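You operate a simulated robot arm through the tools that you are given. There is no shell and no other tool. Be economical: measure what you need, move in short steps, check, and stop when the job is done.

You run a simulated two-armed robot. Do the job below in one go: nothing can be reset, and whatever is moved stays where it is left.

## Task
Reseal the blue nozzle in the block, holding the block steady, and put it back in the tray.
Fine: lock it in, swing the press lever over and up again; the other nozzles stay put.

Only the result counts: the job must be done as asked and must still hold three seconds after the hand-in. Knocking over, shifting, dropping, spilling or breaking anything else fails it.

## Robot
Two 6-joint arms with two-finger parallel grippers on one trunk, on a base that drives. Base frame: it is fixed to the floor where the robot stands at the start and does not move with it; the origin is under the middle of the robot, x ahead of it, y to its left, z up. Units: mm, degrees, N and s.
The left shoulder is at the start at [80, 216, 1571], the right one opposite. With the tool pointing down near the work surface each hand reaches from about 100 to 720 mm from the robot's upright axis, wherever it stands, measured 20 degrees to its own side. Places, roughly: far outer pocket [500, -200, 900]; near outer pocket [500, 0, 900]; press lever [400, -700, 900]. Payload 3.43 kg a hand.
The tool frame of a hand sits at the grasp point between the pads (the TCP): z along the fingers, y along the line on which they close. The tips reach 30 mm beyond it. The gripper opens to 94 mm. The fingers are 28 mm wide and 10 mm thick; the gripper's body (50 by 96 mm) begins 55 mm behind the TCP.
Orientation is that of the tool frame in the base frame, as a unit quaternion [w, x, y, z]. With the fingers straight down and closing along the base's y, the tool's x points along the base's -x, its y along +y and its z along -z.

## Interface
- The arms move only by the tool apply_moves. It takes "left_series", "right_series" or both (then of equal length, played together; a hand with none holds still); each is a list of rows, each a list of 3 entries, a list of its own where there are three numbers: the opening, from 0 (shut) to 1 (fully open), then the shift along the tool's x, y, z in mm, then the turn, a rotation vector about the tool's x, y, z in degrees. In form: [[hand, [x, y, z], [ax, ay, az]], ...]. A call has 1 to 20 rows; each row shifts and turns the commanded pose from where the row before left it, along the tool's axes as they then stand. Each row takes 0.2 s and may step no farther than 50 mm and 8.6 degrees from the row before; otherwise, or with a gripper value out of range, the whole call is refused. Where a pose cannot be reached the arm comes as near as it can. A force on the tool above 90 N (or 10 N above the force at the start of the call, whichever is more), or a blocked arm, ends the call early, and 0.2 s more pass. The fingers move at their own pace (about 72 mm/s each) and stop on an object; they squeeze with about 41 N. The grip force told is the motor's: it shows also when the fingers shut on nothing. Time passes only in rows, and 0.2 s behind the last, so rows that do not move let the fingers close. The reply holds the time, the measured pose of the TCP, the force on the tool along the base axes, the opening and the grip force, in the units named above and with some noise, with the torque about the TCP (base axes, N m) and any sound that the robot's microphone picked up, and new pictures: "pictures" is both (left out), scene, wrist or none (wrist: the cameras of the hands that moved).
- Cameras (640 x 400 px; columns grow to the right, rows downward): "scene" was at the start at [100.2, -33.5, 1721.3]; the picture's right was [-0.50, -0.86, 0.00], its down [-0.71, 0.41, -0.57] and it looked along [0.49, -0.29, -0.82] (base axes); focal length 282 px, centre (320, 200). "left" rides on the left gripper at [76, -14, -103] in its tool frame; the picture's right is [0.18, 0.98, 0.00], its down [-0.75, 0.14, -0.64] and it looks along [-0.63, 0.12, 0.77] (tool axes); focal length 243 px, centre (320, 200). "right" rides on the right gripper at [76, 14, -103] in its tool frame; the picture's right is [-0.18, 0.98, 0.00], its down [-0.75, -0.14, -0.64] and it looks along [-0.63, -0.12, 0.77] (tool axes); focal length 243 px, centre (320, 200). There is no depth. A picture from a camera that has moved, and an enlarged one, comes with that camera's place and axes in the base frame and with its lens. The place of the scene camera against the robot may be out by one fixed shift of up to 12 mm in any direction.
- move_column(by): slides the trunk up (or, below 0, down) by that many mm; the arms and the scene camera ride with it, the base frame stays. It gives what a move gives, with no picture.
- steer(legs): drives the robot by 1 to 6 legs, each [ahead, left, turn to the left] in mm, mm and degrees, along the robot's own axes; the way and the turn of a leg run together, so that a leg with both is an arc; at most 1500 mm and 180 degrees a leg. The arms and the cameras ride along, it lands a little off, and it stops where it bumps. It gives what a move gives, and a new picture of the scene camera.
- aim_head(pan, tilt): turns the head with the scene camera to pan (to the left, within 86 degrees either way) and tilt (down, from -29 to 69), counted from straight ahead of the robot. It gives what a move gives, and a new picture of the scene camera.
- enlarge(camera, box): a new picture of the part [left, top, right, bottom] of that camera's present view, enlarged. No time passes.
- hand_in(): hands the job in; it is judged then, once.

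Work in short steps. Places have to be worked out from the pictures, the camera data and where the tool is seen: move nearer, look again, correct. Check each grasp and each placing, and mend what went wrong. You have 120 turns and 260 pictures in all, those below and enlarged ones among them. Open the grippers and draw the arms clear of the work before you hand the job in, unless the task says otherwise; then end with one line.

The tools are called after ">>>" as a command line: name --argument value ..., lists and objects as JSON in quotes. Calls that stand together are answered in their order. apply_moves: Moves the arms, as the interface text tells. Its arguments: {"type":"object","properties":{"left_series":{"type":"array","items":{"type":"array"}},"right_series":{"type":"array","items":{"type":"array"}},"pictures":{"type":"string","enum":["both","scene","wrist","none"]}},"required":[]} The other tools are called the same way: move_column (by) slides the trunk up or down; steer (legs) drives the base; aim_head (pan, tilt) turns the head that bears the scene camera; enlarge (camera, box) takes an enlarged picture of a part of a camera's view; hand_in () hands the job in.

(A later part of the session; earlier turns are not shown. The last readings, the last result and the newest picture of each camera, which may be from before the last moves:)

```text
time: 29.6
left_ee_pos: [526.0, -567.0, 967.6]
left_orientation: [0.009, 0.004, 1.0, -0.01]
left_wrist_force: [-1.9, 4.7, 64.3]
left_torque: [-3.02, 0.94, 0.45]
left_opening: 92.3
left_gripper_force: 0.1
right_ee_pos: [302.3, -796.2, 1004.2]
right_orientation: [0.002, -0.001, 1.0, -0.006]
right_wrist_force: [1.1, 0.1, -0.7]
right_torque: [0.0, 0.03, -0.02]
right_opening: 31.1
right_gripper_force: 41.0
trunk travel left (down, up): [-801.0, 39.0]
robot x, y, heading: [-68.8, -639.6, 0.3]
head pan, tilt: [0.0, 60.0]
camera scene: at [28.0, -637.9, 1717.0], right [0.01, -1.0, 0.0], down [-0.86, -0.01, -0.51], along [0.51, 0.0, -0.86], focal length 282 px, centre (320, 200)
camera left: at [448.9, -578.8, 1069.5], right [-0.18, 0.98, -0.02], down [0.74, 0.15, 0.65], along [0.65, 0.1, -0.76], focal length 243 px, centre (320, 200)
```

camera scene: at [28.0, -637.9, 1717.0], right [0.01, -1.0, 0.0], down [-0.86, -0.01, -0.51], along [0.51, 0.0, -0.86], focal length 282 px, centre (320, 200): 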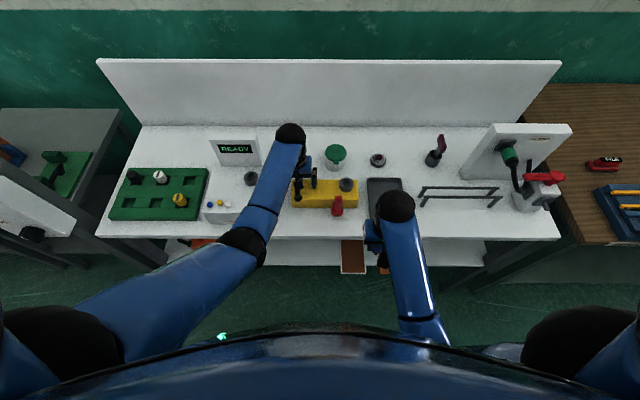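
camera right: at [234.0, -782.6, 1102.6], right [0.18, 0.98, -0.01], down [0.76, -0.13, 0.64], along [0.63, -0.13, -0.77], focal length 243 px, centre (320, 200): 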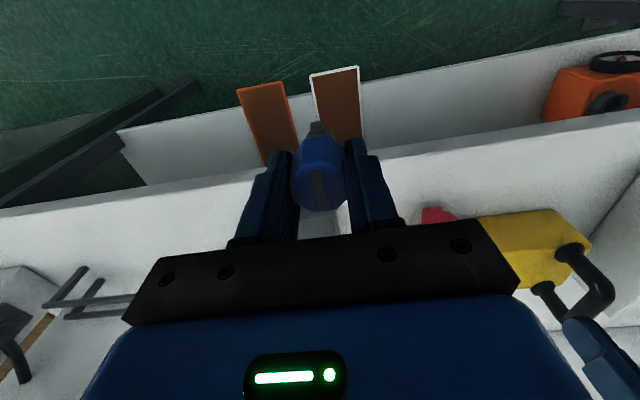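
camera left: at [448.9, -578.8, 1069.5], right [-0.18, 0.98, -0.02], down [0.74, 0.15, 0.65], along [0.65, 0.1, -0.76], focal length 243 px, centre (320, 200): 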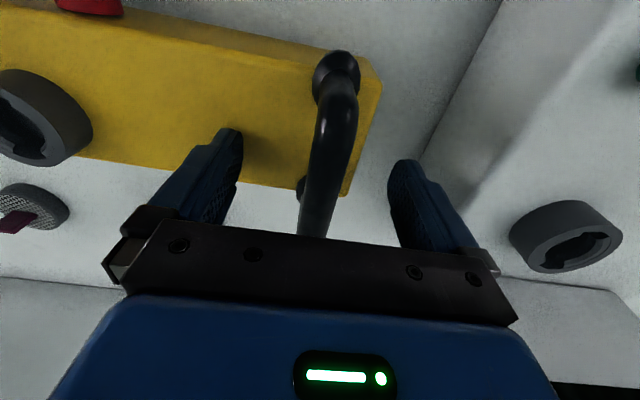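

The -y finger tip touched the block top at z≈937 (64 N), so the block top is higher than I judged and the bar is at ~976. I raise the hand by 19 and shift back 11, then check.

>>> apply_moves --left_series '[[1, [0, 0, -19], [0, 0, 0]], [1, [11, 1, 0], [0, 0, 0]], [1, [0, 0, 0], [0, 0, 0]]]' --pictures "wrist"

>>> enlarge --camera "left" --box '[140, 30, 440, 240]'

```text
time: 30.4
left_ee_pos: [511.6, -563.5, 975.6]
left_orientation: [-0.002, 0.004, 1.0, -0.007]
left_wrist_force: [-0.7, 0.1, -0.2]
left_torque: [-0.01, -0.02, 0.0]
left_opening: 94.3
left_gripper_force: 0.0
right_ee_pos: [306.1, -797.1, 1001.3]
right_orientation: [0.0, 0.001, 1.0, -0.006]
right_wrist_force: [0.1, 0.4, -0.5]
right_torque: [-0.01, 0.0, 0.0]
right_opening: 31.4
right_gripper_force: 40.7
trunk travel left (down, up): [-801.0, 39.0]
robot x, y, heading: [-66.7, -643.6, 0.3]
head pan, tilt: [0.0, 60.0]
camera left: at [437.5, -575.8, 1078.6], right [-0.18, 0.98, -0.01], down [0.76, 0.14, 0.64], along [0.63, 0.1, -0.77], focal length 243 px, centre (320, 200)
```

left: 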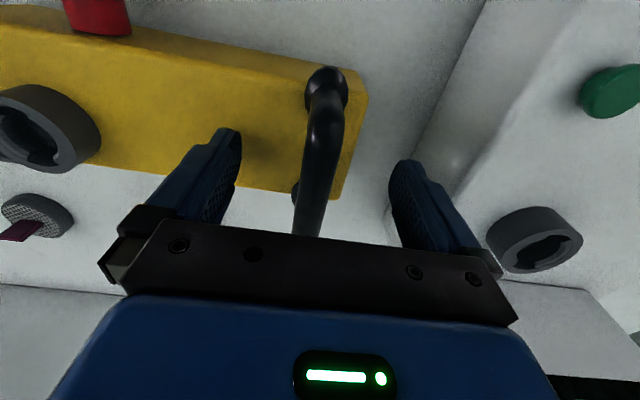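

```text
1.90 times, centred on (290, 135) of left
camera zoom: at [437.5, -575.8, 1078.6], right [-0.18, 0.98, -0.01], down [0.76, 0.14, 0.64], along [0.63, 0.1, -0.77], focal length 462 px, centre (377, 324)
```

zoom: 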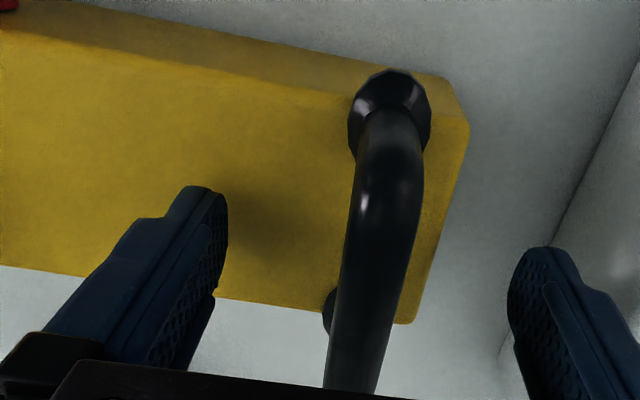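

The bar lies between the fingers and is centred. I close on it gently.

>>> apply_moves --left_series '[[0.6, [0, 0, 0], [0, 0, 0]], [0.3, [0, 0, 0], [0, 0, 0]], [0, [0, 0, 0], [0, 0, 0]], [0, [0, 0, 0], [0, 0, 0]], [0, [0, 0, 0], [0, 0, 0]]]' --pictures "wrist"

```text
time: 31.6
left_ee_pos: [514.7, -564.3, 976.1]
left_orientation: [-0.001, 0.004, 1.0, -0.008]
left_wrist_force: [-0.4, 0.4, 2.6]
left_torque: [-0.01, 0.1, 0.18]
left_opening: 20.0
left_gripper_force: 40.3
right_ee_pos: [307.5, -796.5, 1000.2]
right_orientation: [0.0, 0.001, 1.0, -0.007]
right_wrist_force: [0.4, -0.8, -0.8]
right_torque: [0.0, -0.02, -0.01]
right_opening: 31.2
right_gripper_force: 41.4
trunk travel left (down, up): [-801.0, 39.0]
robot x, y, heading: [-69.2, -642.3, 0.4]
head pan, tilt: [0.0, 60.0]
camera left: at [440.2, -576.1, 1078.7], right [-0.18, 0.98, -0.01], down [0.76, 0.15, 0.64], along [0.63, 0.1, -0.77], focal length 243 px, centre (320, 200)
```

left: 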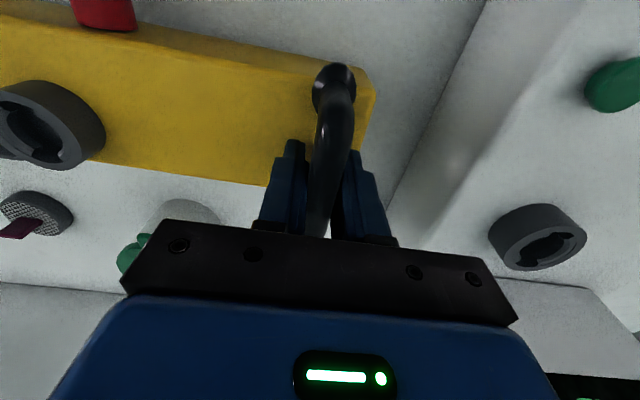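

The handle is held firmly. Next I examine the socket from the left camera and the scene camera for notch orientation.

>>> enlarge --camera "left" --box '[0, 60, 130, 190]'

>>> enlarge --camera "scene" --box '[325, 165, 370, 205]'

>>> enlarge --camera "right" --box '[260, 100, 380, 220]'

```text
3.08 times, centred on (65, 125) of left
camera zoom: at [440.2, -576.1, 1078.7], right [-0.18, 0.98, -0.01], down [0.76, 0.15, 0.64], along [0.63, 0.1, -0.77], focal length 746 px, centre (1105, 431)
```

zoom: 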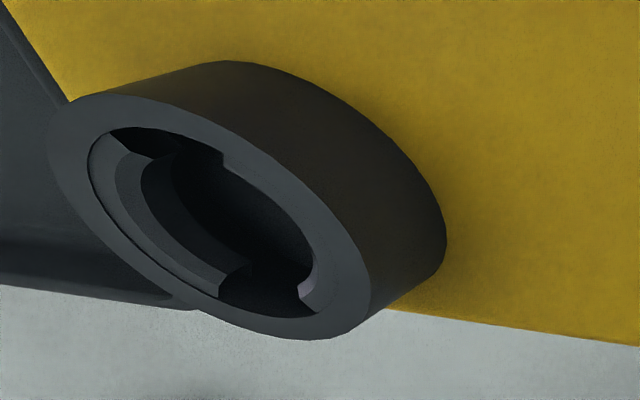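

```text
10.00 times, centred on (348, 185) of scene
camera zoom: at [37.4, -638.4, 1715.4], right [0.01, -1.0, 0.0], down [-0.87, -0.01, -0.5], along [0.5, 0.0, -0.87], focal length 2816 px, centre (45, 350)
```

zoom: 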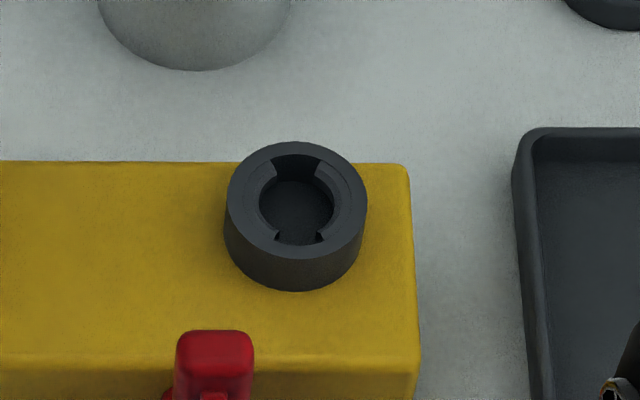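

```text
3.33 times, centred on (320, 160) of right
camera zoom: at [232.3, -782.0, 1103.2], right [0.18, 0.98, -0.01], down [0.75, -0.13, 0.64], along [0.63, -0.13, -0.77], focal length 809 px, centre (320, 333)
```

zoom: 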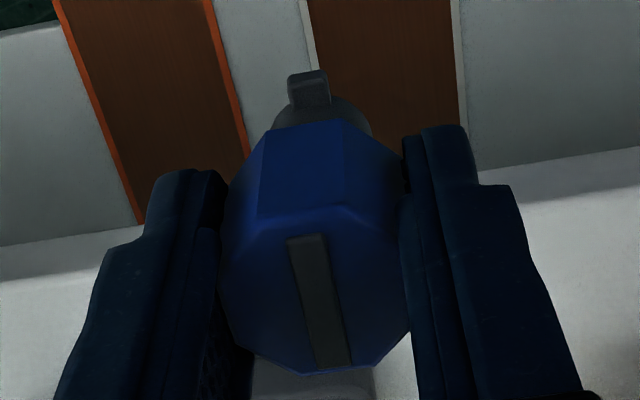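

The notches lie along ±x, and the nozzle's lugs are along x too, so they are aligned as held. I move the right hand beside the socket, over the dark tray, to measure it with the right camera.

>>> apply_moves --right_series '[[0, [-35, 1, -2], [0, 0, 0]], [0, [-35, 1, -2], [0, 0, 0]], [0, [-35, 1, -2], [0, 0, 0]], [0, [-35, 1, -2], [0, 0, 0]], [0, [-33, 1, -2], [0, 0, 0]], [0, [0, 0, 0], [0, 0, 0]]]'

>>> enlarge --camera "right" --box '[270, 80, 510, 240]'

```text
time: 33.0
left_ee_pos: [516.5, -562.7, 976.0]
left_orientation: [0.0, 0.004, 1.0, -0.008]
left_wrist_force: [0.6, 0.9, 5.4]
left_torque: [-0.03, 0.17, 0.01]
left_opening: 19.6
left_gripper_force: 40.8
right_ee_pos: [481.2, -792.9, 1008.7]
right_orientation: [-0.001, 0.0, 1.0, -0.006]
right_wrist_force: [-0.2, -0.3, -0.9]
right_torque: [0.0, 0.04, -0.01]
right_opening: 31.2
right_gripper_force: 41.3
trunk travel left (down, up): [-801.0, 39.0]
robot x, y, heading: [-68.1, -642.4, 0.5]
head pan, tilt: [0.0, 60.0]
camera scene: at [37.4, -638.6, 1715.4], right [0.01, -1.0, 0.0], down [-0.87, -0.01, -0.5], along [0.5, 0.0, -0.87], focal length 282 px, centre (320, 200)
camera right: at [406.7, -777.5, 1111.9], right [0.18, 0.98, -0.01], down [0.75, -0.13, 0.64], along [0.63, -0.13, -0.77], focal length 243 px, centre (320, 200)
```

scene: 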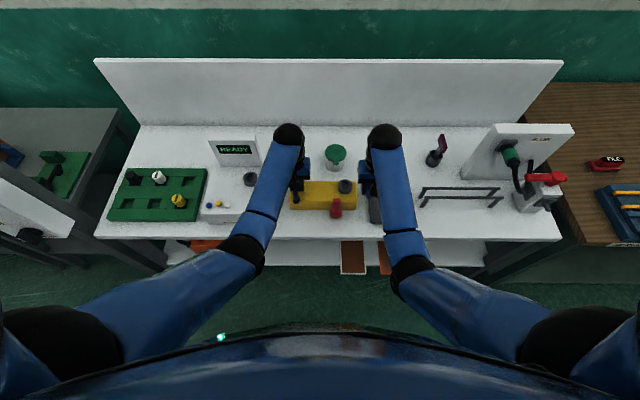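
right: 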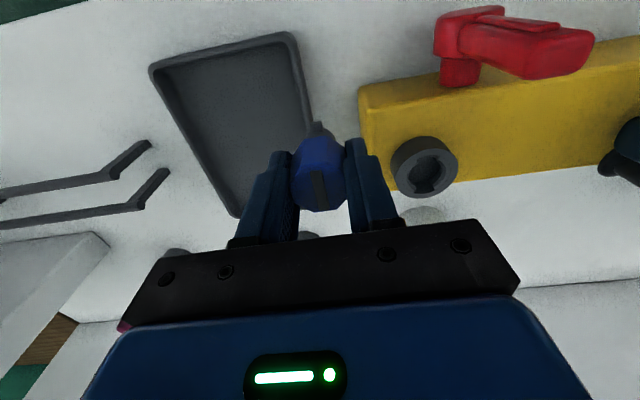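

```text
2.50 times, centred on (390, 160) of right
camera zoom: at [406.7, -777.5, 1111.9], right [0.18, 0.98, -0.01], down [0.75, -0.13, 0.64], along [0.63, -0.13, -0.77], focal length 606 px, centre (145, 300)
```

zoom: 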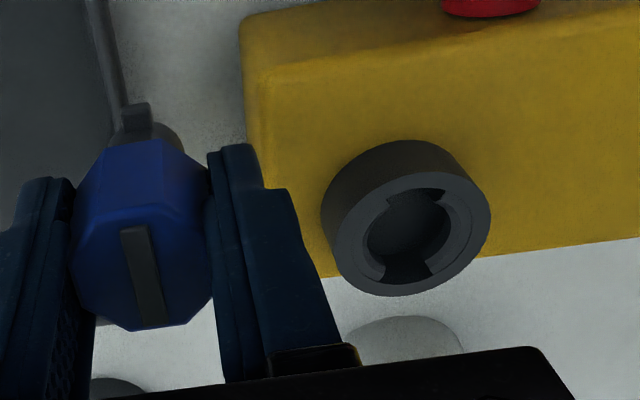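

Triangulating with both wrist cameras puts the socket centre at (521, -720, 958). The nozzle body's bottom is only ~22 mm below the TCP, so the finger tips will meet the ring before it is fully in. I will start the insertion, release, and regrip higher. First I move above the socket.

>>> apply_moves --right_series '[[0, [0, 0, -22], [0, 0, 0]], [0, [-10, 18, 0], [0, 0, 0]], [0, [-10, 18, 0], [0, 0, 0]], [0, [-10, 18, 0], [0, 0, 0]], [0, [-10.6, 19.6, 0], [0, 0, 0]], [0, [0, 0, 0], [0, 0, 0]]]'

>>> enlarge --camera "right" --box '[220, 60, 420, 240]'

>>> enlarge --camera "left" --box '[0, 30, 200, 230]'

```text
time: 34.4
left_ee_pos: [515.5, -566.2, 977.1]
left_orientation: [-0.001, 0.004, 1.0, -0.008]
left_wrist_force: [1.4, 0.6, 6.9]
left_torque: [-0.05, -0.03, 0.03]
left_opening: 20.0
left_gripper_force: 40.4
right_ee_pos: [523.3, -718.4, 1031.2]
right_orientation: [-0.001, 0.0, 1.0, -0.006]
right_wrist_force: [0.1, 0.1, -1.1]
right_torque: [0.02, 0.01, 0.01]
right_opening: 31.2
right_gripper_force: 41.1
trunk travel left (down, up): [-801.0, 39.0]
robot x, y, heading: [-67.4, -641.4, 0.3]
head pan, tilt: [0.0, 60.0]
camera scene: at [37.4, -638.8, 1715.4], right [0.01, -1.0, 0.0], down [-0.87, -0.01, -0.5], along [0.5, 0.0, -0.87], focal length 282 px, centre (320, 200)
camera right: at [447.6, -703.4, 1133.8], right [0.18, 0.98, -0.01], down [0.75, -0.13, 0.64], along [0.63, -0.13, -0.77], focal length 243 px, centre (320, 200)
```

scene: 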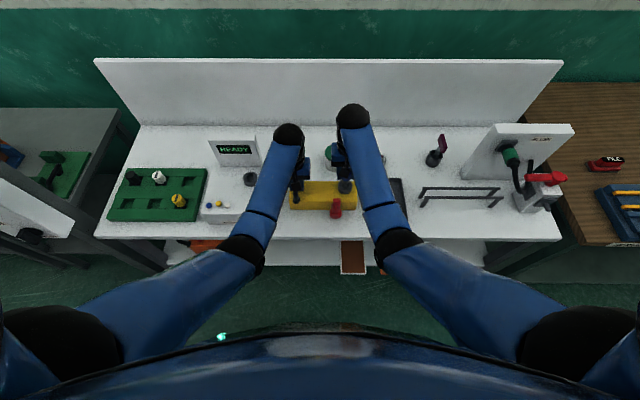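
right: 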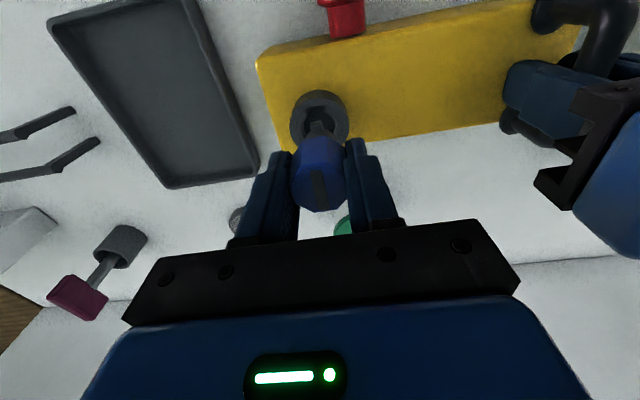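

```text
2.22 times, centred on (320, 150) of right
camera zoom: at [447.6, -703.4, 1133.8], right [0.18, 0.98, -0.01], down [0.75, -0.13, 0.64], along [0.63, -0.13, -0.77], focal length 539 px, centre (320, 311)
```

zoom: 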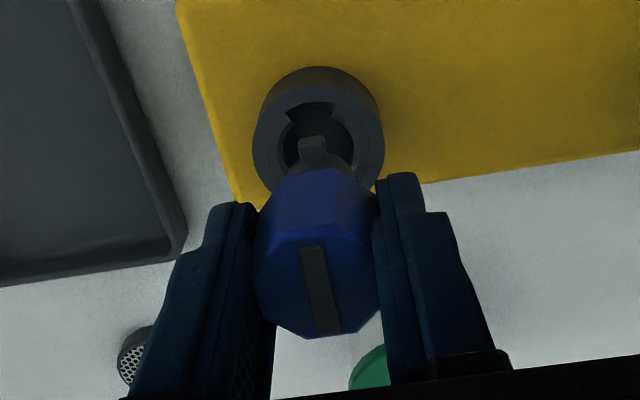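

```text
2.00 times, centred on (100, 130) of left
camera zoom: at [440.2, -576.3, 1078.7], right [-0.18, 0.98, -0.01], down [0.76, 0.14, 0.64], along [0.63, 0.1, -0.77], focal length 485 px, centre (760, 340)
```

zoom: 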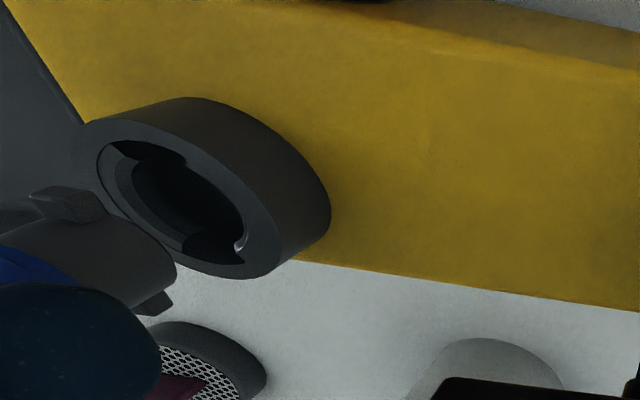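

Both lugs are visible along ±x, matching the notches, and the alignment looks right. I lower slowly and watch the force.

>>> apply_moves --right_series '[[0, [0, 0, 12], [0, 0, 0]], [0, [0, 0, 12], [0, 0, 0]], [0, [0, 0, 4], [0, 0, 0]], [0, [0, 0, 3], [0, 0, 0]], [0, [0, 0, 3], [0, 0, 0]], [0, [0, 0, 2], [0, 0, 0]], [0, [0, 0, 0], [0, 0, 0]]]' --pictures "wrist"

>>> enlarge --camera "left" --box '[0, 30, 200, 230]'

```text
time: 36.0
left_ee_pos: [514.3, -564.6, 975.9]
left_orientation: [-0.001, 0.004, 1.0, -0.008]
left_wrist_force: [5.9, -0.8, -5.7]
left_torque: [0.02, -0.26, 0.53]
left_opening: 19.6
left_gripper_force: 40.9
right_ee_pos: [520.5, -718.9, 998.1]
right_orientation: [0.002, 0.001, 1.0, -0.006]
right_wrist_force: [-3.4, -1.4, 27.7]
right_torque: [-0.02, 0.25, 0.02]
right_opening: 31.2
right_gripper_force: 40.9
trunk travel left (down, up): [-801.0, 39.0]
robot x, y, heading: [-68.7, -647.0, 0.1]
head pan, tilt: [0.0, 60.0]
camera right: at [445.4, -703.2, 1100.2], right [0.19, 0.98, -0.01], down [0.75, -0.13, 0.65], along [0.63, -0.13, -0.76], focal length 243 px, centre (320, 200)
```

right: 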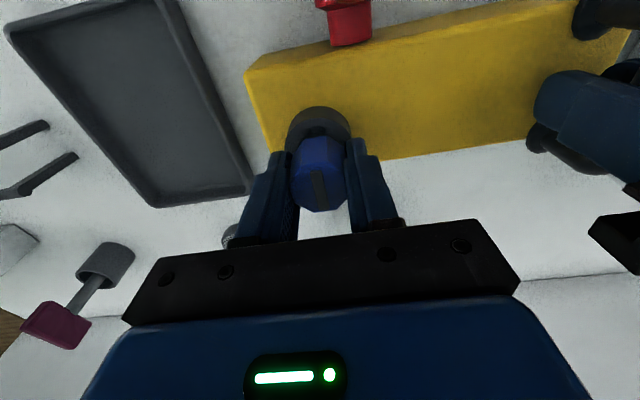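

```text
2.00 times, centred on (100, 130) of left
camera zoom: at [438.3, -576.0, 1078.7], right [-0.18, 0.98, -0.01], down [0.76, 0.14, 0.64], along [0.63, 0.1, -0.77], focal length 485 px, centre (760, 340)
```

zoom: 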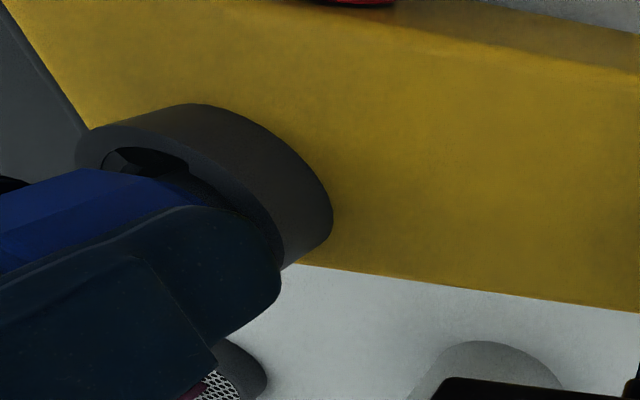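

Contact of about 28 N at z≈998, so the lugs seem to rest on an edge. I look closely from the scene and right cameras.

>>> enlarge --camera "scene" --box '[325, 165, 370, 205]'

>>> enlarge --camera "right" --box '[270, 90, 370, 220]'

>>> enlarge --camera "left" --box '[20, 70, 110, 150]'

```text
10.00 times, centred on (348, 185) of scene
camera zoom: at [35.1, -638.3, 1715.7], right [0.01, -1.0, 0.0], down [-0.87, -0.01, -0.5], along [0.5, 0.0, -0.87], focal length 2816 px, centre (45, 350)
```

zoom: 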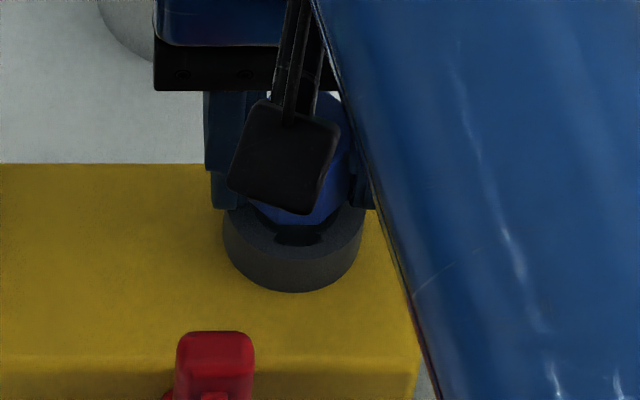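

```text
3.08 times, centred on (320, 155) of right
camera zoom: at [445.4, -703.2, 1100.2], right [0.19, 0.98, -0.01], down [0.75, -0.13, 0.65], along [0.63, -0.13, -0.76], focal length 746 px, centre (320, 338)
```

zoom: 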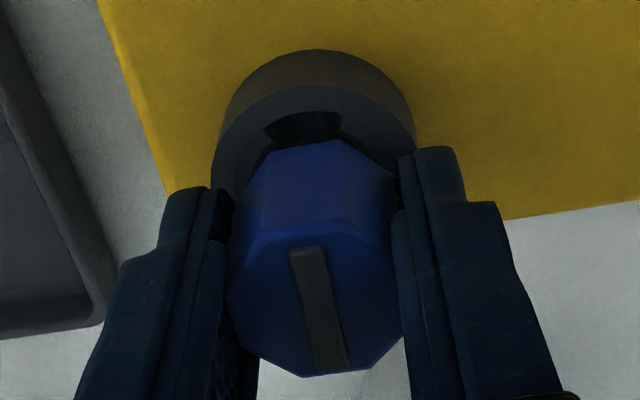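

```text
5.00 times, centred on (65, 110) of left
camera zoom: at [438.3, -576.0, 1078.7], right [-0.18, 0.98, -0.01], down [0.76, 0.14, 0.64], along [0.63, 0.1, -0.77], focal length 1213 px, centre (1595, 650)
```

zoom: 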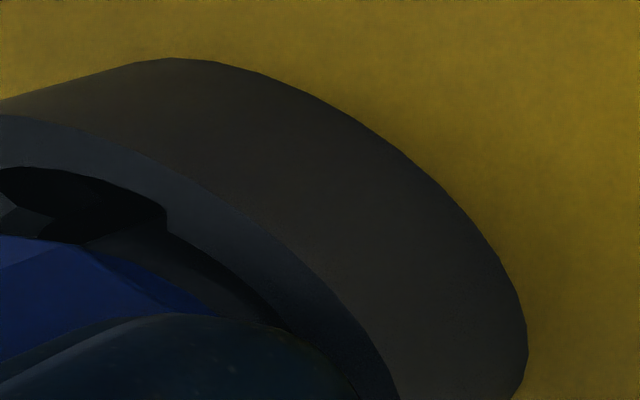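

The -x lug seems to sit towards the -y side of its notch, so I need a small clockwise turn. I lift slightly, turn about 5°, and press again.

>>> apply_moves --right_series '[[0, [0, 0, -3], [0, 0, 0]], [0, [0, 0, 0], [0, 0, 5]], [0, [0, 0, 3], [0, 0, 0]], [0, [0, 0, 2], [0, 0, 0]], [0, [0, 0, 2], [0, 0, 0]], [0, [0, 0, 0], [0, 0, 0]]]' --pictures "wrist"

>>> enlarge --camera "right" --box '[270, 90, 370, 220]'

```text
time: 37.4
left_ee_pos: [512.8, -563.9, 977.6]
left_orientation: [0.0, 0.004, 1.0, -0.007]
left_wrist_force: [1.3, 0.3, -6.4]
left_torque: [-0.08, 0.2, 0.44]
left_opening: 19.8
left_gripper_force: 41.4
right_ee_pos: [520.5, -717.3, 995.8]
right_orientation: [0.004, 0.045, 0.999, -0.006]
right_wrist_force: [0.2, -1.3, 36.2]
right_torque: [0.0, 0.04, -0.01]
right_opening: 31.5
right_gripper_force: 40.9
trunk travel left (down, up): [-801.0, 39.0]
robot x, y, heading: [-65.2, -639.4, 0.3]
head pan, tilt: [0.0, 60.0]
camera right: at [446.6, -696.6, 1097.3], right [0.27, 0.96, -0.01], down [0.73, -0.2, 0.65], along [0.62, -0.18, -0.76], focal length 243 px, centre (320, 200)
```

right: 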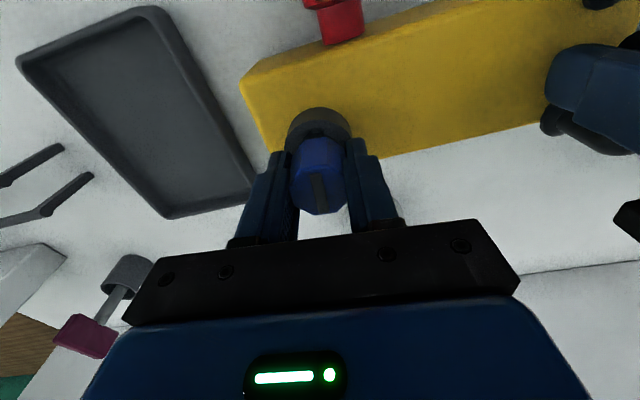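

```text
3.08 times, centred on (320, 155) of right
camera zoom: at [446.6, -696.6, 1097.3], right [0.27, 0.96, -0.01], down [0.73, -0.2, 0.65], along [0.62, -0.18, -0.76], focal length 746 px, centre (320, 338)
```

zoom: 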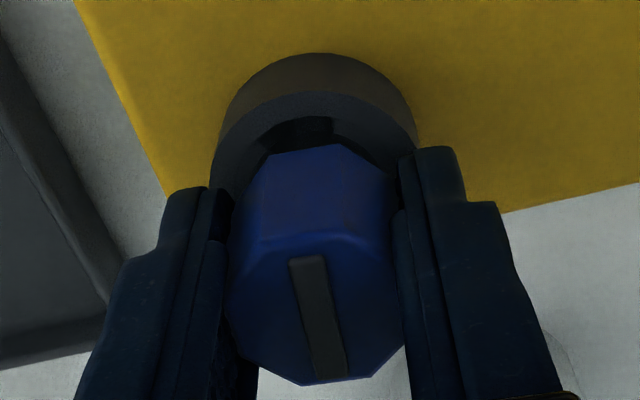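

Force is 36 N with no side torque, so the lugs or the shaft are resting squarely on something. I check what is in contact with closer views from the left camera.

>>> enlarge --camera "left" --box '[0, 50, 120, 150]'

>>> enlarge --camera "scene" --box '[335, 172, 365, 198]'

```text
4.00 times, centred on (60, 100) of left
camera zoom: at [437.2, -575.8, 1079.6], right [-0.18, 0.98, -0.02], down [0.76, 0.14, 0.64], along [0.63, 0.1, -0.77], focal length 970 px, centre (1360, 600)
```

zoom: 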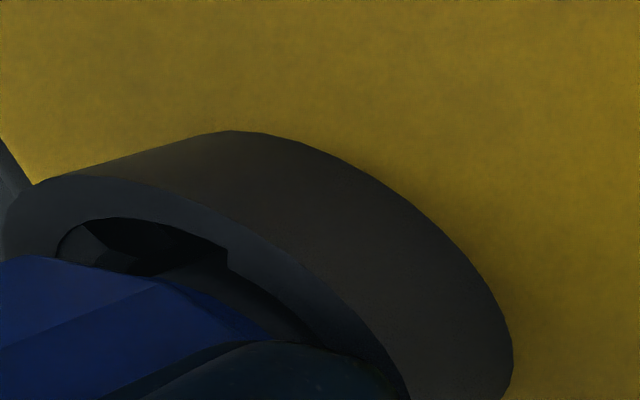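

```text
15.38 times, centred on (350, 185) of scene
camera zoom: at [33.3, -637.9, 1715.7], right [0.01, -1.0, 0.0], down [-0.86, -0.01, -0.5], along [0.5, 0.0, -0.86], focal length 4333 px, centre (-142, 431)
```

zoom: 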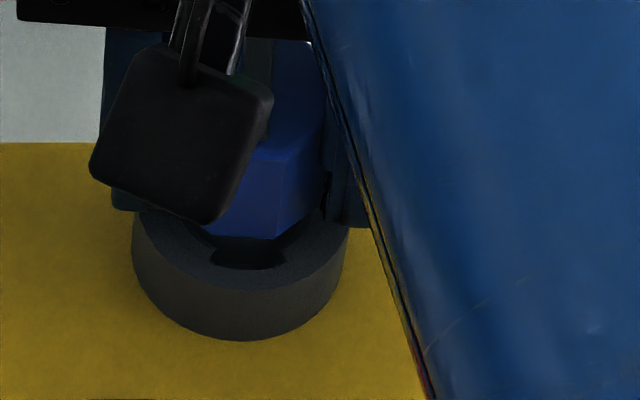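

From the scene view the nozzle looks ~1.3 mm too far to -y relative to the ring. I lift, shift +1.3 mm in y, and press again.

>>> apply_moves --right_series '[[0, [0, 0, -6], [0, 0, 0]], [0, [0, 1.3, 0], [0, 0, 0]], [0, [0, 0, 3], [0, 0, 0]], [0, [0, 0, 2], [0, 0, 0]], [0, [0, 0, 0], [0, 0, 0]]]' --pictures "none"

```text
time: 38.5
left_ee_pos: [514.4, -563.3, 978.0]
left_orientation: [0.0, 0.004, 1.0, -0.008]
left_wrist_force: [5.1, 5.5, -6.7]
left_torque: [-0.1, 0.16, 0.5]
left_opening: 19.9
left_gripper_force: 41.3
right_ee_pos: [519.7, -717.5, 995.9]
right_orientation: [0.002, 0.045, 0.999, -0.006]
right_wrist_force: [-2.9, -7.2, 39.4]
right_torque: [-0.24, 0.14, 0.04]
right_opening: 31.1
right_gripper_force: 40.8
trunk travel left (down, up): [-801.0, 39.0]
robot x, y, heading: [-65.0, -642.9, 0.4]
head pan, tilt: [0.0, 60.0]
```

Now a side force of -7 N appears, so the shaft is already guided laterally and the earlier y was right. I undo the shift, ease the pressure, and turn further while pressing lightly, looking for a drop.

>>> apply_moves --right_series '[[0, [0, -1.3, -2], [0, 0, 0]], [0, [0, 0, 0], [0, 0, 4]], [0, [0, 0, 0], [0, 0, 4]], [0, [0, 0, 0], [0, 0, 0]]]' --pictures "none"

>>> apply_moves --right_series '[[0, [0, 0, 0], [0, 0, 4]], [0, [0, 0, 0], [0, 0, 4]], [0, [0, 0, 0], [0, 0, 0]]]' --pictures "wrist"

```text
time: 39.5
left_ee_pos: [514.7, -563.0, 977.2]
left_orientation: [0.0, 0.004, 1.0, -0.01]
left_wrist_force: [1.3, 0.7, -2.7]
left_torque: [-0.01, 0.09, 0.3]
left_opening: 19.9
left_gripper_force: 41.1
right_ee_pos: [519.3, -716.5, 995.7]
right_orientation: [0.001, 0.113, 0.994, -0.006]
right_wrist_force: [-1.9, 2.9, 25.7]
right_torque: [0.27, 0.08, -0.01]
right_opening: 31.0
right_gripper_force: 41.0
trunk travel left (down, up): [-801.0, 39.0]
robot x, y, heading: [-67.4, -641.9, 0.2]
head pan, tilt: [0.0, 60.0]
```

```text
time: 40.4
left_ee_pos: [513.5, -563.6, 976.8]
left_orientation: [0.001, 0.003, 1.0, -0.009]
left_wrist_force: [1.5, 2.9, -1.4]
left_torque: [-0.05, -0.06, 0.26]
left_opening: 19.7
left_gripper_force: 41.0
right_ee_pos: [519.9, -717.8, 995.4]
right_orientation: [0.001, 0.183, 0.983, -0.006]
right_wrist_force: [-1.4, 1.1, 23.8]
right_torque: [0.1, 0.03, -0.01]
right_opening: 31.3
right_gripper_force: 41.5
trunk travel left (down, up): [-801.0, 39.0]
robot x, y, heading: [-67.0, -641.4, 0.2]
head pan, tilt: [0.0, 60.0]
camera right: at [454.9, -676.3, 1097.0], right [0.53, 0.85, -0.01], down [0.65, -0.39, 0.65], along [0.55, -0.35, -0.76], focal length 243 px, centre (320, 200)
```

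right: 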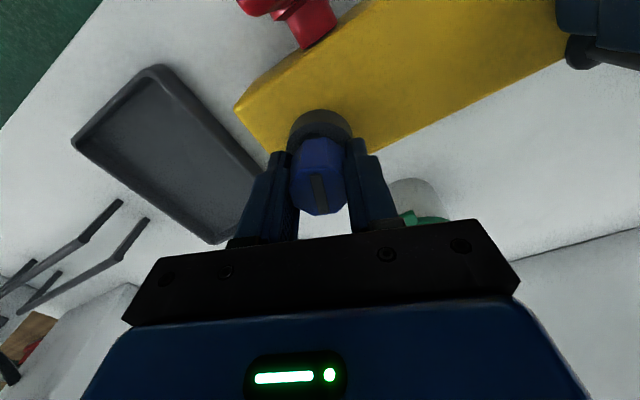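

No drop and almost no torque. I check the visual state before turning further.

>>> enlarge --camera "right" --box '[275, 90, 365, 180]'

>>> enlarge --camera "left" --box '[0, 50, 120, 150]'

>>> enlarge --camera "scene" --box '[335, 172, 365, 198]'

```text
4.44 times, centred on (320, 135) of right
camera zoom: at [454.9, -676.3, 1097.0], right [0.53, 0.85, -0.01], down [0.65, -0.39, 0.65], along [0.55, -0.35, -0.76], focal length 1078 px, centre (320, 489)
```

zoom: 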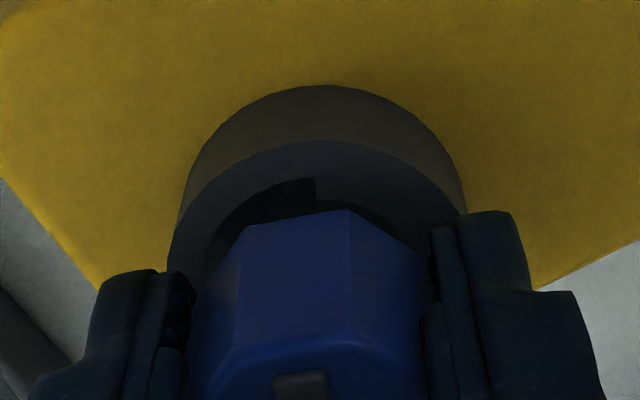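

```text
4.00 times, centred on (60, 100) of left
camera zoom: at [438.6, -575.1, 1079.3], right [-0.18, 0.98, -0.02], down [0.75, 0.15, 0.64], along [0.63, 0.1, -0.77], focal length 970 px, centre (1360, 600)
```

zoom: 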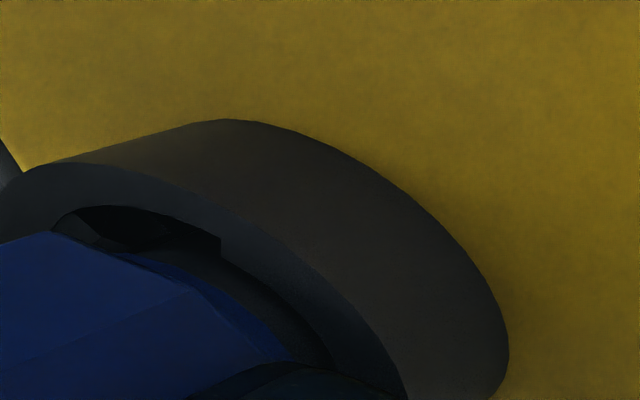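

```text
15.38 times, centred on (350, 185) of scene
camera zoom: at [34.9, -636.9, 1715.6], right [0.01, -1.0, 0.0], down [-0.87, -0.01, -0.5], along [0.5, 0.0, -0.87], focal length 4333 px, centre (-142, 431)
```

zoom: 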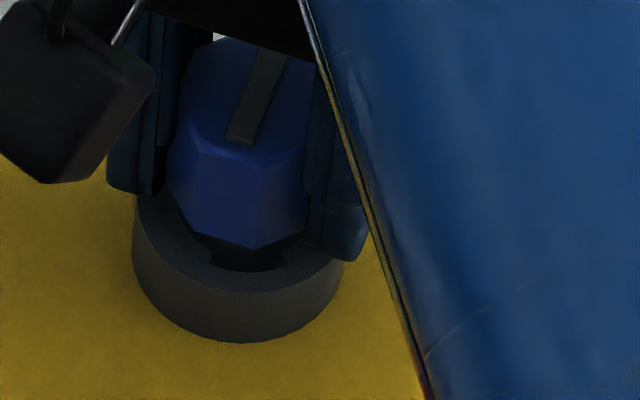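

The lugs should have entered the 16 mm wide notches, and the insertion depth fits (shaft end ≈ 14 mm below the rim). So it may be seated already, and I turn further clockwise with light pressure while watching the torque.

>>> apply_moves --right_series '[[0, [0, 0, 0], [0, 0, 5]], [0, [0, 0, 0], [0, 0, 5]], [0, [0, 0, 0], [0, 0, 5]], [0, [0, 0, 0], [0, 0, 5]], [0, [0, 0, 0], [0, 0, 0]]]' --pictures "none"

```text
time: 41.5
left_ee_pos: [516.2, -563.5, 975.1]
left_orientation: [-0.001, 0.004, 1.0, -0.008]
left_wrist_force: [0.1, 3.4, -0.1]
left_torque: [-0.06, -0.13, 0.08]
left_opening: 19.9
left_gripper_force: 41.1
right_ee_pos: [519.1, -716.8, 994.9]
right_orientation: [0.001, 0.351, 0.936, -0.006]
right_wrist_force: [-1.3, 0.5, 12.2]
right_torque: [0.08, 0.06, -0.03]
right_opening: 31.3
right_gripper_force: 41.2
trunk travel left (down, up): [-801.0, 39.0]
robot x, y, heading: [-67.8, -638.1, 0.3]
head pan, tilt: [0.0, 60.0]
```

The turn is free and the vertical force fell to 12 N. I test whether it is engaged by pulling up gently 4 mm.

>>> apply_moves --right_series '[[0, [0, 0, -2], [0, 0, 0]], [0, [0, 0, -2], [0, 0, 0]], [0, [0, 0, 0], [0, 0, 0]]]' --pictures "none"

```text
time: 42.4
left_ee_pos: [516.2, -564.2, 976.3]
left_orientation: [-0.001, 0.004, 1.0, -0.008]
left_wrist_force: [0.6, 1.3, 6.2]
left_torque: [-0.25, 0.09, 0.15]
left_opening: 19.8
left_gripper_force: 41.1
right_ee_pos: [520.5, -718.5, 997.6]
right_orientation: [0.001, 0.351, 0.936, -0.006]
right_wrist_force: [-0.4, -1.3, -5.8]
right_torque: [-0.06, 0.05, 0.01]
right_opening: 31.3
right_gripper_force: 41.3
trunk travel left (down, up): [-801.0, 39.0]
robot x, y, heading: [-67.2, -638.4, 0.6]
head pan, tilt: [0.0, 60.0]
```

A downward pull of 5 N appeared. I pull 2 mm more to confirm engagement.

>>> apply_moves --right_series '[[0, [0, 0, -2], [0, 0, 0]], [0, [0, 0, 0], [0, 0, 0]]]' --pictures "none"

```text
time: 43.0
left_ee_pos: [516.1, -563.0, 977.0]
left_orientation: [0.0, 0.004, 1.0, -0.008]
left_wrist_force: [1.6, 4.2, 11.6]
left_torque: [-0.09, 0.18, 0.13]
left_opening: 19.8
left_gripper_force: 40.6
right_ee_pos: [519.8, -717.8, 1000.9]
right_orientation: [0.002, 0.35, 0.937, -0.006]
right_wrist_force: [-1.3, -1.4, -7.8]
right_torque: [-0.13, 0.01, 0.03]
right_opening: 31.4
right_gripper_force: 41.1
trunk travel left (down, up): [-801.0, 39.0]
robot x, y, heading: [-65.4, -641.1, 0.4]
head pan, tilt: [0.0, 60.0]
```

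It is engaged: the block is starting to take the pull. I go back down 6 mm and turn on towards the stop, watching the torque.

>>> apply_moves --right_series '[[0, [0, 0, 3], [0, 0, 0]], [0, [0, 0, 2.5], [0, 0, 0]], [0, [0, 0, 0], [0, 0, 5]], [0, [0, 0, 0], [0, 0, 5]], [0, [0, 0, 0], [0, 0, 5]], [0, [0, 0, 0], [0, 0, 0]]]'

>>> enlarge --camera "right" --box '[270, 80, 380, 220]'

```text
time: 44.4
left_ee_pos: [513.8, -564.5, 976.3]
left_orientation: [-0.001, 0.004, 1.0, -0.008]
left_wrist_force: [0.2, -2.9, 5.9]
left_torque: [-0.01, -0.22, -0.03]
left_opening: 19.8
left_gripper_force: 41.5
right_ee_pos: [521.4, -718.7, 994.9]
right_orientation: [0.002, 0.471, 0.882, -0.005]
right_wrist_force: [0.3, 0.6, -1.4]
right_torque: [-0.01, -0.01, -0.02]
right_opening: 30.9
right_gripper_force: 41.2
trunk travel left (down, up): [-801.0, 39.0]
robot x, y, heading: [-64.5, -642.0, 0.0]
head pan, tilt: [0.0, 60.0]
camera scene: at [37.2, -639.4, 1715.4], right [0.01, -1.0, 0.0], down [-0.87, -0.01, -0.5], along [0.5, 0.0, -0.87], focal length 282 px, centre (320, 200)
camera right: at [491.2, -647.8, 1097.2], right [0.92, 0.4, -0.01], down [0.3, -0.7, 0.65], along [0.25, -0.6, -0.76], focal length 243 px, centre (320, 200)
```

scene: 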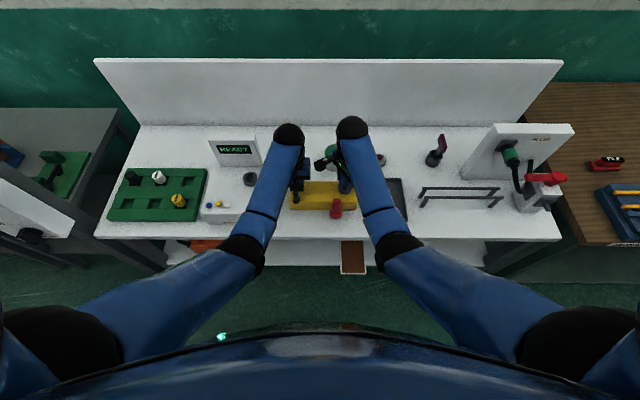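
right: 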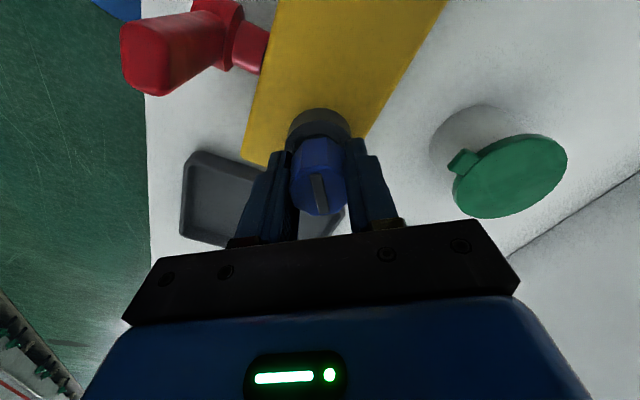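

```text
2.86 times, centred on (325, 150) of right
camera zoom: at [491.2, -647.8, 1097.2], right [0.92, 0.4, -0.01], down [0.3, -0.7, 0.65], along [0.25, -0.6, -0.76], focal length 693 px, centre (306, 343)
```

zoom: 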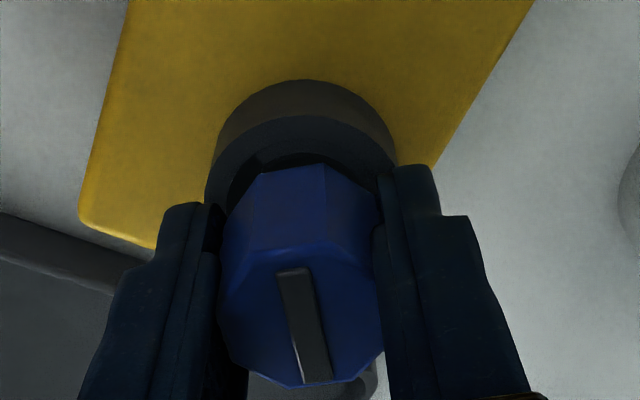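

Still free at about -56°. I press down 2 mm lightly and turn on by 10°, watching for the stop.

>>> apply_moves --right_series '[[0, [0, 0, 2], [0, 0, 0]], [0, [0, 0, 0], [0, 0, 5]], [0, [0, 0, 0], [0, 0, 5]], [0, [0, 0, 0], [0, 0, 0]]]' --pictures "none"

```text
time: 45.4
left_ee_pos: [513.5, -565.2, 975.9]
left_orientation: [-0.001, 0.004, 1.0, -0.008]
left_wrist_force: [2.5, -2.7, -4.9]
left_torque: [0.02, -0.13, 0.19]
left_opening: 19.8
left_gripper_force: 41.4
right_ee_pos: [520.2, -717.5, 994.3]
right_orientation: [0.005, 0.546, 0.838, -0.004]
right_wrist_force: [0.5, -1.3, 22.1]
right_torque: [-0.02, -0.09, -0.02]
right_opening: 31.0
right_gripper_force: 40.7
trunk travel left (down, up): [-801.0, 39.0]
robot x, y, heading: [-62.1, -646.1, 0.5]
head pan, tilt: [0.0, 60.0]
```

There is still no stop at -66°. I pull up 7 mm from the pressed command and take pictures to see whether the nozzle leaves the ring or holds.

>>> apply_moves --right_series '[[0, [0, 0, -3.5], [0, 0, 0]], [0, [0, 0, -3.5], [0, 0, 0]], [0, [0, 0, 0], [0, 0, 0]]]' --pictures "wrist"

>>> enlarge --camera "left" --box '[0, 50, 120, 150]'

>>> enlarge --camera "scene" --box '[335, 172, 365, 198]'

```text
time: 46.1
left_ee_pos: [516.6, -563.9, 976.2]
left_orientation: [-0.001, 0.004, 1.0, -0.009]
left_wrist_force: [1.0, 0.8, 5.2]
left_torque: [-0.28, 0.12, 0.11]
left_opening: 19.9
left_gripper_force: 41.5
right_ee_pos: [520.9, -718.8, 998.3]
right_orientation: [0.002, 0.545, 0.839, -0.007]
right_wrist_force: [0.0, 1.4, -5.4]
right_torque: [-0.04, -0.01, 0.04]
right_opening: 31.3
right_gripper_force: 40.9
trunk travel left (down, up): [-801.0, 39.0]
robot x, y, heading: [-65.2, -641.0, 0.2]
head pan, tilt: [0.0, 60.0]
camera right: at [504.0, -642.6, 1099.9], right [0.97, 0.23, -0.01], down [0.18, -0.74, 0.65], along [0.14, -0.63, -0.76], focal length 243 px, centre (320, 200)
```

right: 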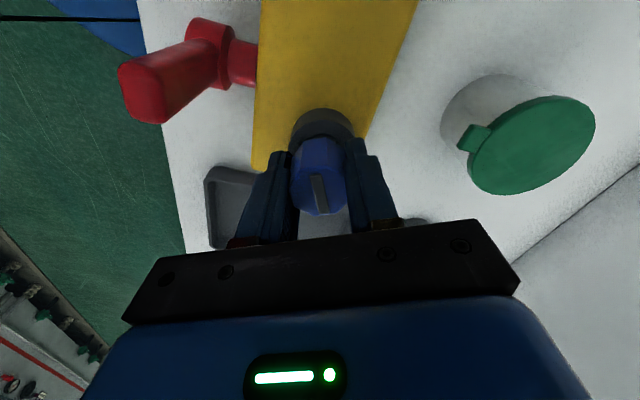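

```text
4.00 times, centred on (60, 100) of left
camera zoom: at [440.9, -575.8, 1078.7], right [-0.18, 0.98, -0.02], down [0.75, 0.15, 0.64], along [0.63, 0.1, -0.77], focal length 970 px, centre (1360, 600)
```

zoom: 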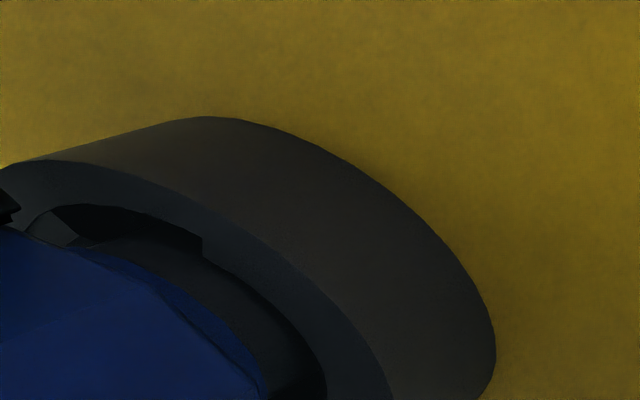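

```text
15.38 times, centred on (350, 185) of scene
camera zoom: at [38.1, -638.3, 1715.3], right [0.01, -1.0, 0.0], down [-0.87, -0.01, -0.5], along [0.5, 0.0, -0.87], focal length 4333 px, centre (-142, 431)
```

zoom: 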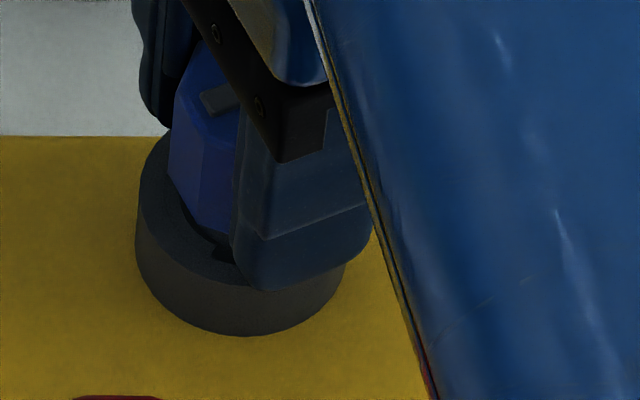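

The block itself rose by ~3 mm with the pull, so the lugs are locked under the ledge. I lower again and turn on to find the end stop.

>>> apply_moves --right_series '[[0, [0, 0, 3.5], [0, 0, 0]], [0, [0, 0, 0.5], [0, 0, 5]], [0, [0, 0, 0], [0, 0, 5]], [0, [0, 0, 0], [0, 0, 5]], [0, [0, 0, 0], [0, 0, 5]], [0, [0, 0, 0], [0, 0, 0]]]' --pictures "none"

```text
time: 47.5
left_ee_pos: [515.6, -564.3, 975.5]
left_orientation: [-0.001, 0.004, 1.0, -0.008]
left_wrist_force: [1.6, -0.5, 4.2]
left_torque: [0.01, 0.03, 0.1]
left_opening: 19.9
left_gripper_force: 40.9
right_ee_pos: [521.4, -718.4, 994.7]
right_orientation: [0.004, 0.683, 0.731, -0.005]
right_wrist_force: [-0.2, 0.2, -0.5]
right_torque: [0.01, 0.01, -0.02]
right_opening: 31.2
right_gripper_force: 41.2
trunk travel left (down, up): [-801.0, 39.0]
robot x, y, heading: [-64.2, -645.5, 0.2]
head pan, tilt: [0.0, 60.0]
```

Now at -86°, no stop yet. I turn another 10° to see whether there is one.

>>> apply_moves --right_series '[[0, [0, 0, 0], [0, 0, 5]], [0, [0, 0, 0], [0, 0, 5]], [0, [0, 0, 0], [0, 0, 0]]]' --pictures "wrist"

```text
time: 48.4
left_ee_pos: [515.2, -564.1, 976.7]
left_orientation: [-0.001, 0.005, 1.0, -0.008]
left_wrist_force: [3.0, 0.0, 4.9]
left_torque: [-0.05, 0.05, 0.06]
left_opening: 19.9
left_gripper_force: 40.7
right_ee_pos: [520.1, -720.1, 995.3]
right_orientation: [0.005, 0.744, 0.669, -0.004]
right_wrist_force: [0.6, -0.4, -0.1]
right_torque: [-0.03, -0.04, -0.02]
right_opening: 31.1
right_gripper_force: 40.8
trunk travel left (down, up): [-801.0, 39.0]
robot x, y, heading: [-70.7, -636.3, 0.3]
head pan, tilt: [0.0, 60.0]
camera right: at [544.7, -644.3, 1097.0], right [0.96, -0.29, 0.0], down [-0.22, -0.73, 0.65], along [-0.19, -0.62, -0.76], focal length 243 px, centre (320, 200)
```

right: 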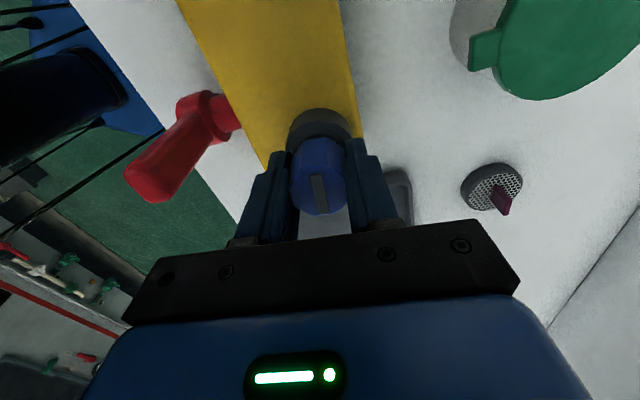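

No stop is felt, the lugs are now about midway under the ledges and the pull test held. I turn back 6° to be at ~90°, open the right hand, and rise clear.

>>> apply_moves --right_series '[[0, [0, 0, 0], [0, 0, -6]], [0.6, [0, 0, 0], [0, 0, 0]], [0.6, [0, 0, 0], [0, 0, 0]], [0.6, [0, 0, 0], [0, 0, 0]], [0.6, [0, 0, -15], [0, 0, 0]], [0.6, [0, 0, -20], [0, 0, 0]], [0.6, [0, 0, -5], [0, 0, 0]]]'

>>> enlarge --camera "right" --box '[240, 60, 400, 240]'

```text
time: 50.0
left_ee_pos: [516.6, -563.9, 975.8]
left_orientation: [0.0, 0.005, 1.0, -0.008]
left_wrist_force: [2.1, -0.7, 4.4]
left_torque: [-0.02, 0.02, 0.09]
left_opening: 20.1
left_gripper_force: 41.3
right_ee_pos: [521.1, -717.9, 1035.3]
right_orientation: [0.004, 0.707, 0.707, -0.005]
right_wrist_force: [0.2, -0.3, -0.1]
right_torque: [-0.01, -0.04, -0.01]
right_opening: 56.4
right_gripper_force: 0.0
trunk travel left (down, up): [-801.0, 39.0]
robot x, y, heading: [-66.3, -640.8, 0.3]
head pan, tilt: [0.0, 60.0]
camera scene: at [37.8, -638.6, 1715.4], right [0.01, -1.0, 0.0], down [-0.87, -0.01, -0.5], along [0.5, 0.0, -0.87], focal length 282 px, centre (320, 200)
camera right: at [536.4, -641.9, 1137.8], right [0.98, -0.18, 0.0], down [-0.14, -0.75, 0.65], along [-0.12, -0.64, -0.76], focal length 243 px, centre (320, 200)
```

scene: 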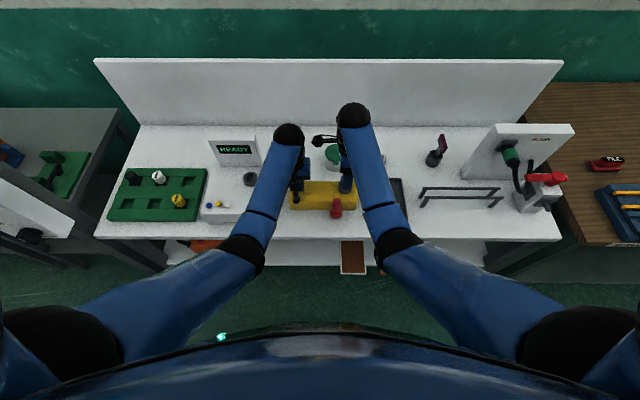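
right: 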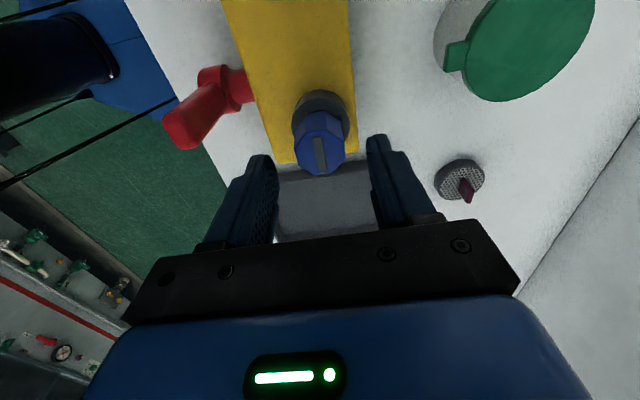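

```text
2.22 times, centred on (320, 150) of right
camera zoom: at [536.4, -641.9, 1137.8], right [0.98, -0.18, 0.0], down [-0.14, -0.75, 0.65], along [-0.12, -0.64, -0.76], focal length 539 px, centre (320, 311)
```

zoom: 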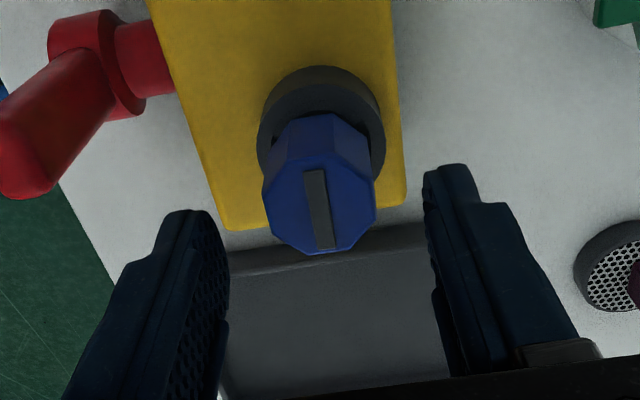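

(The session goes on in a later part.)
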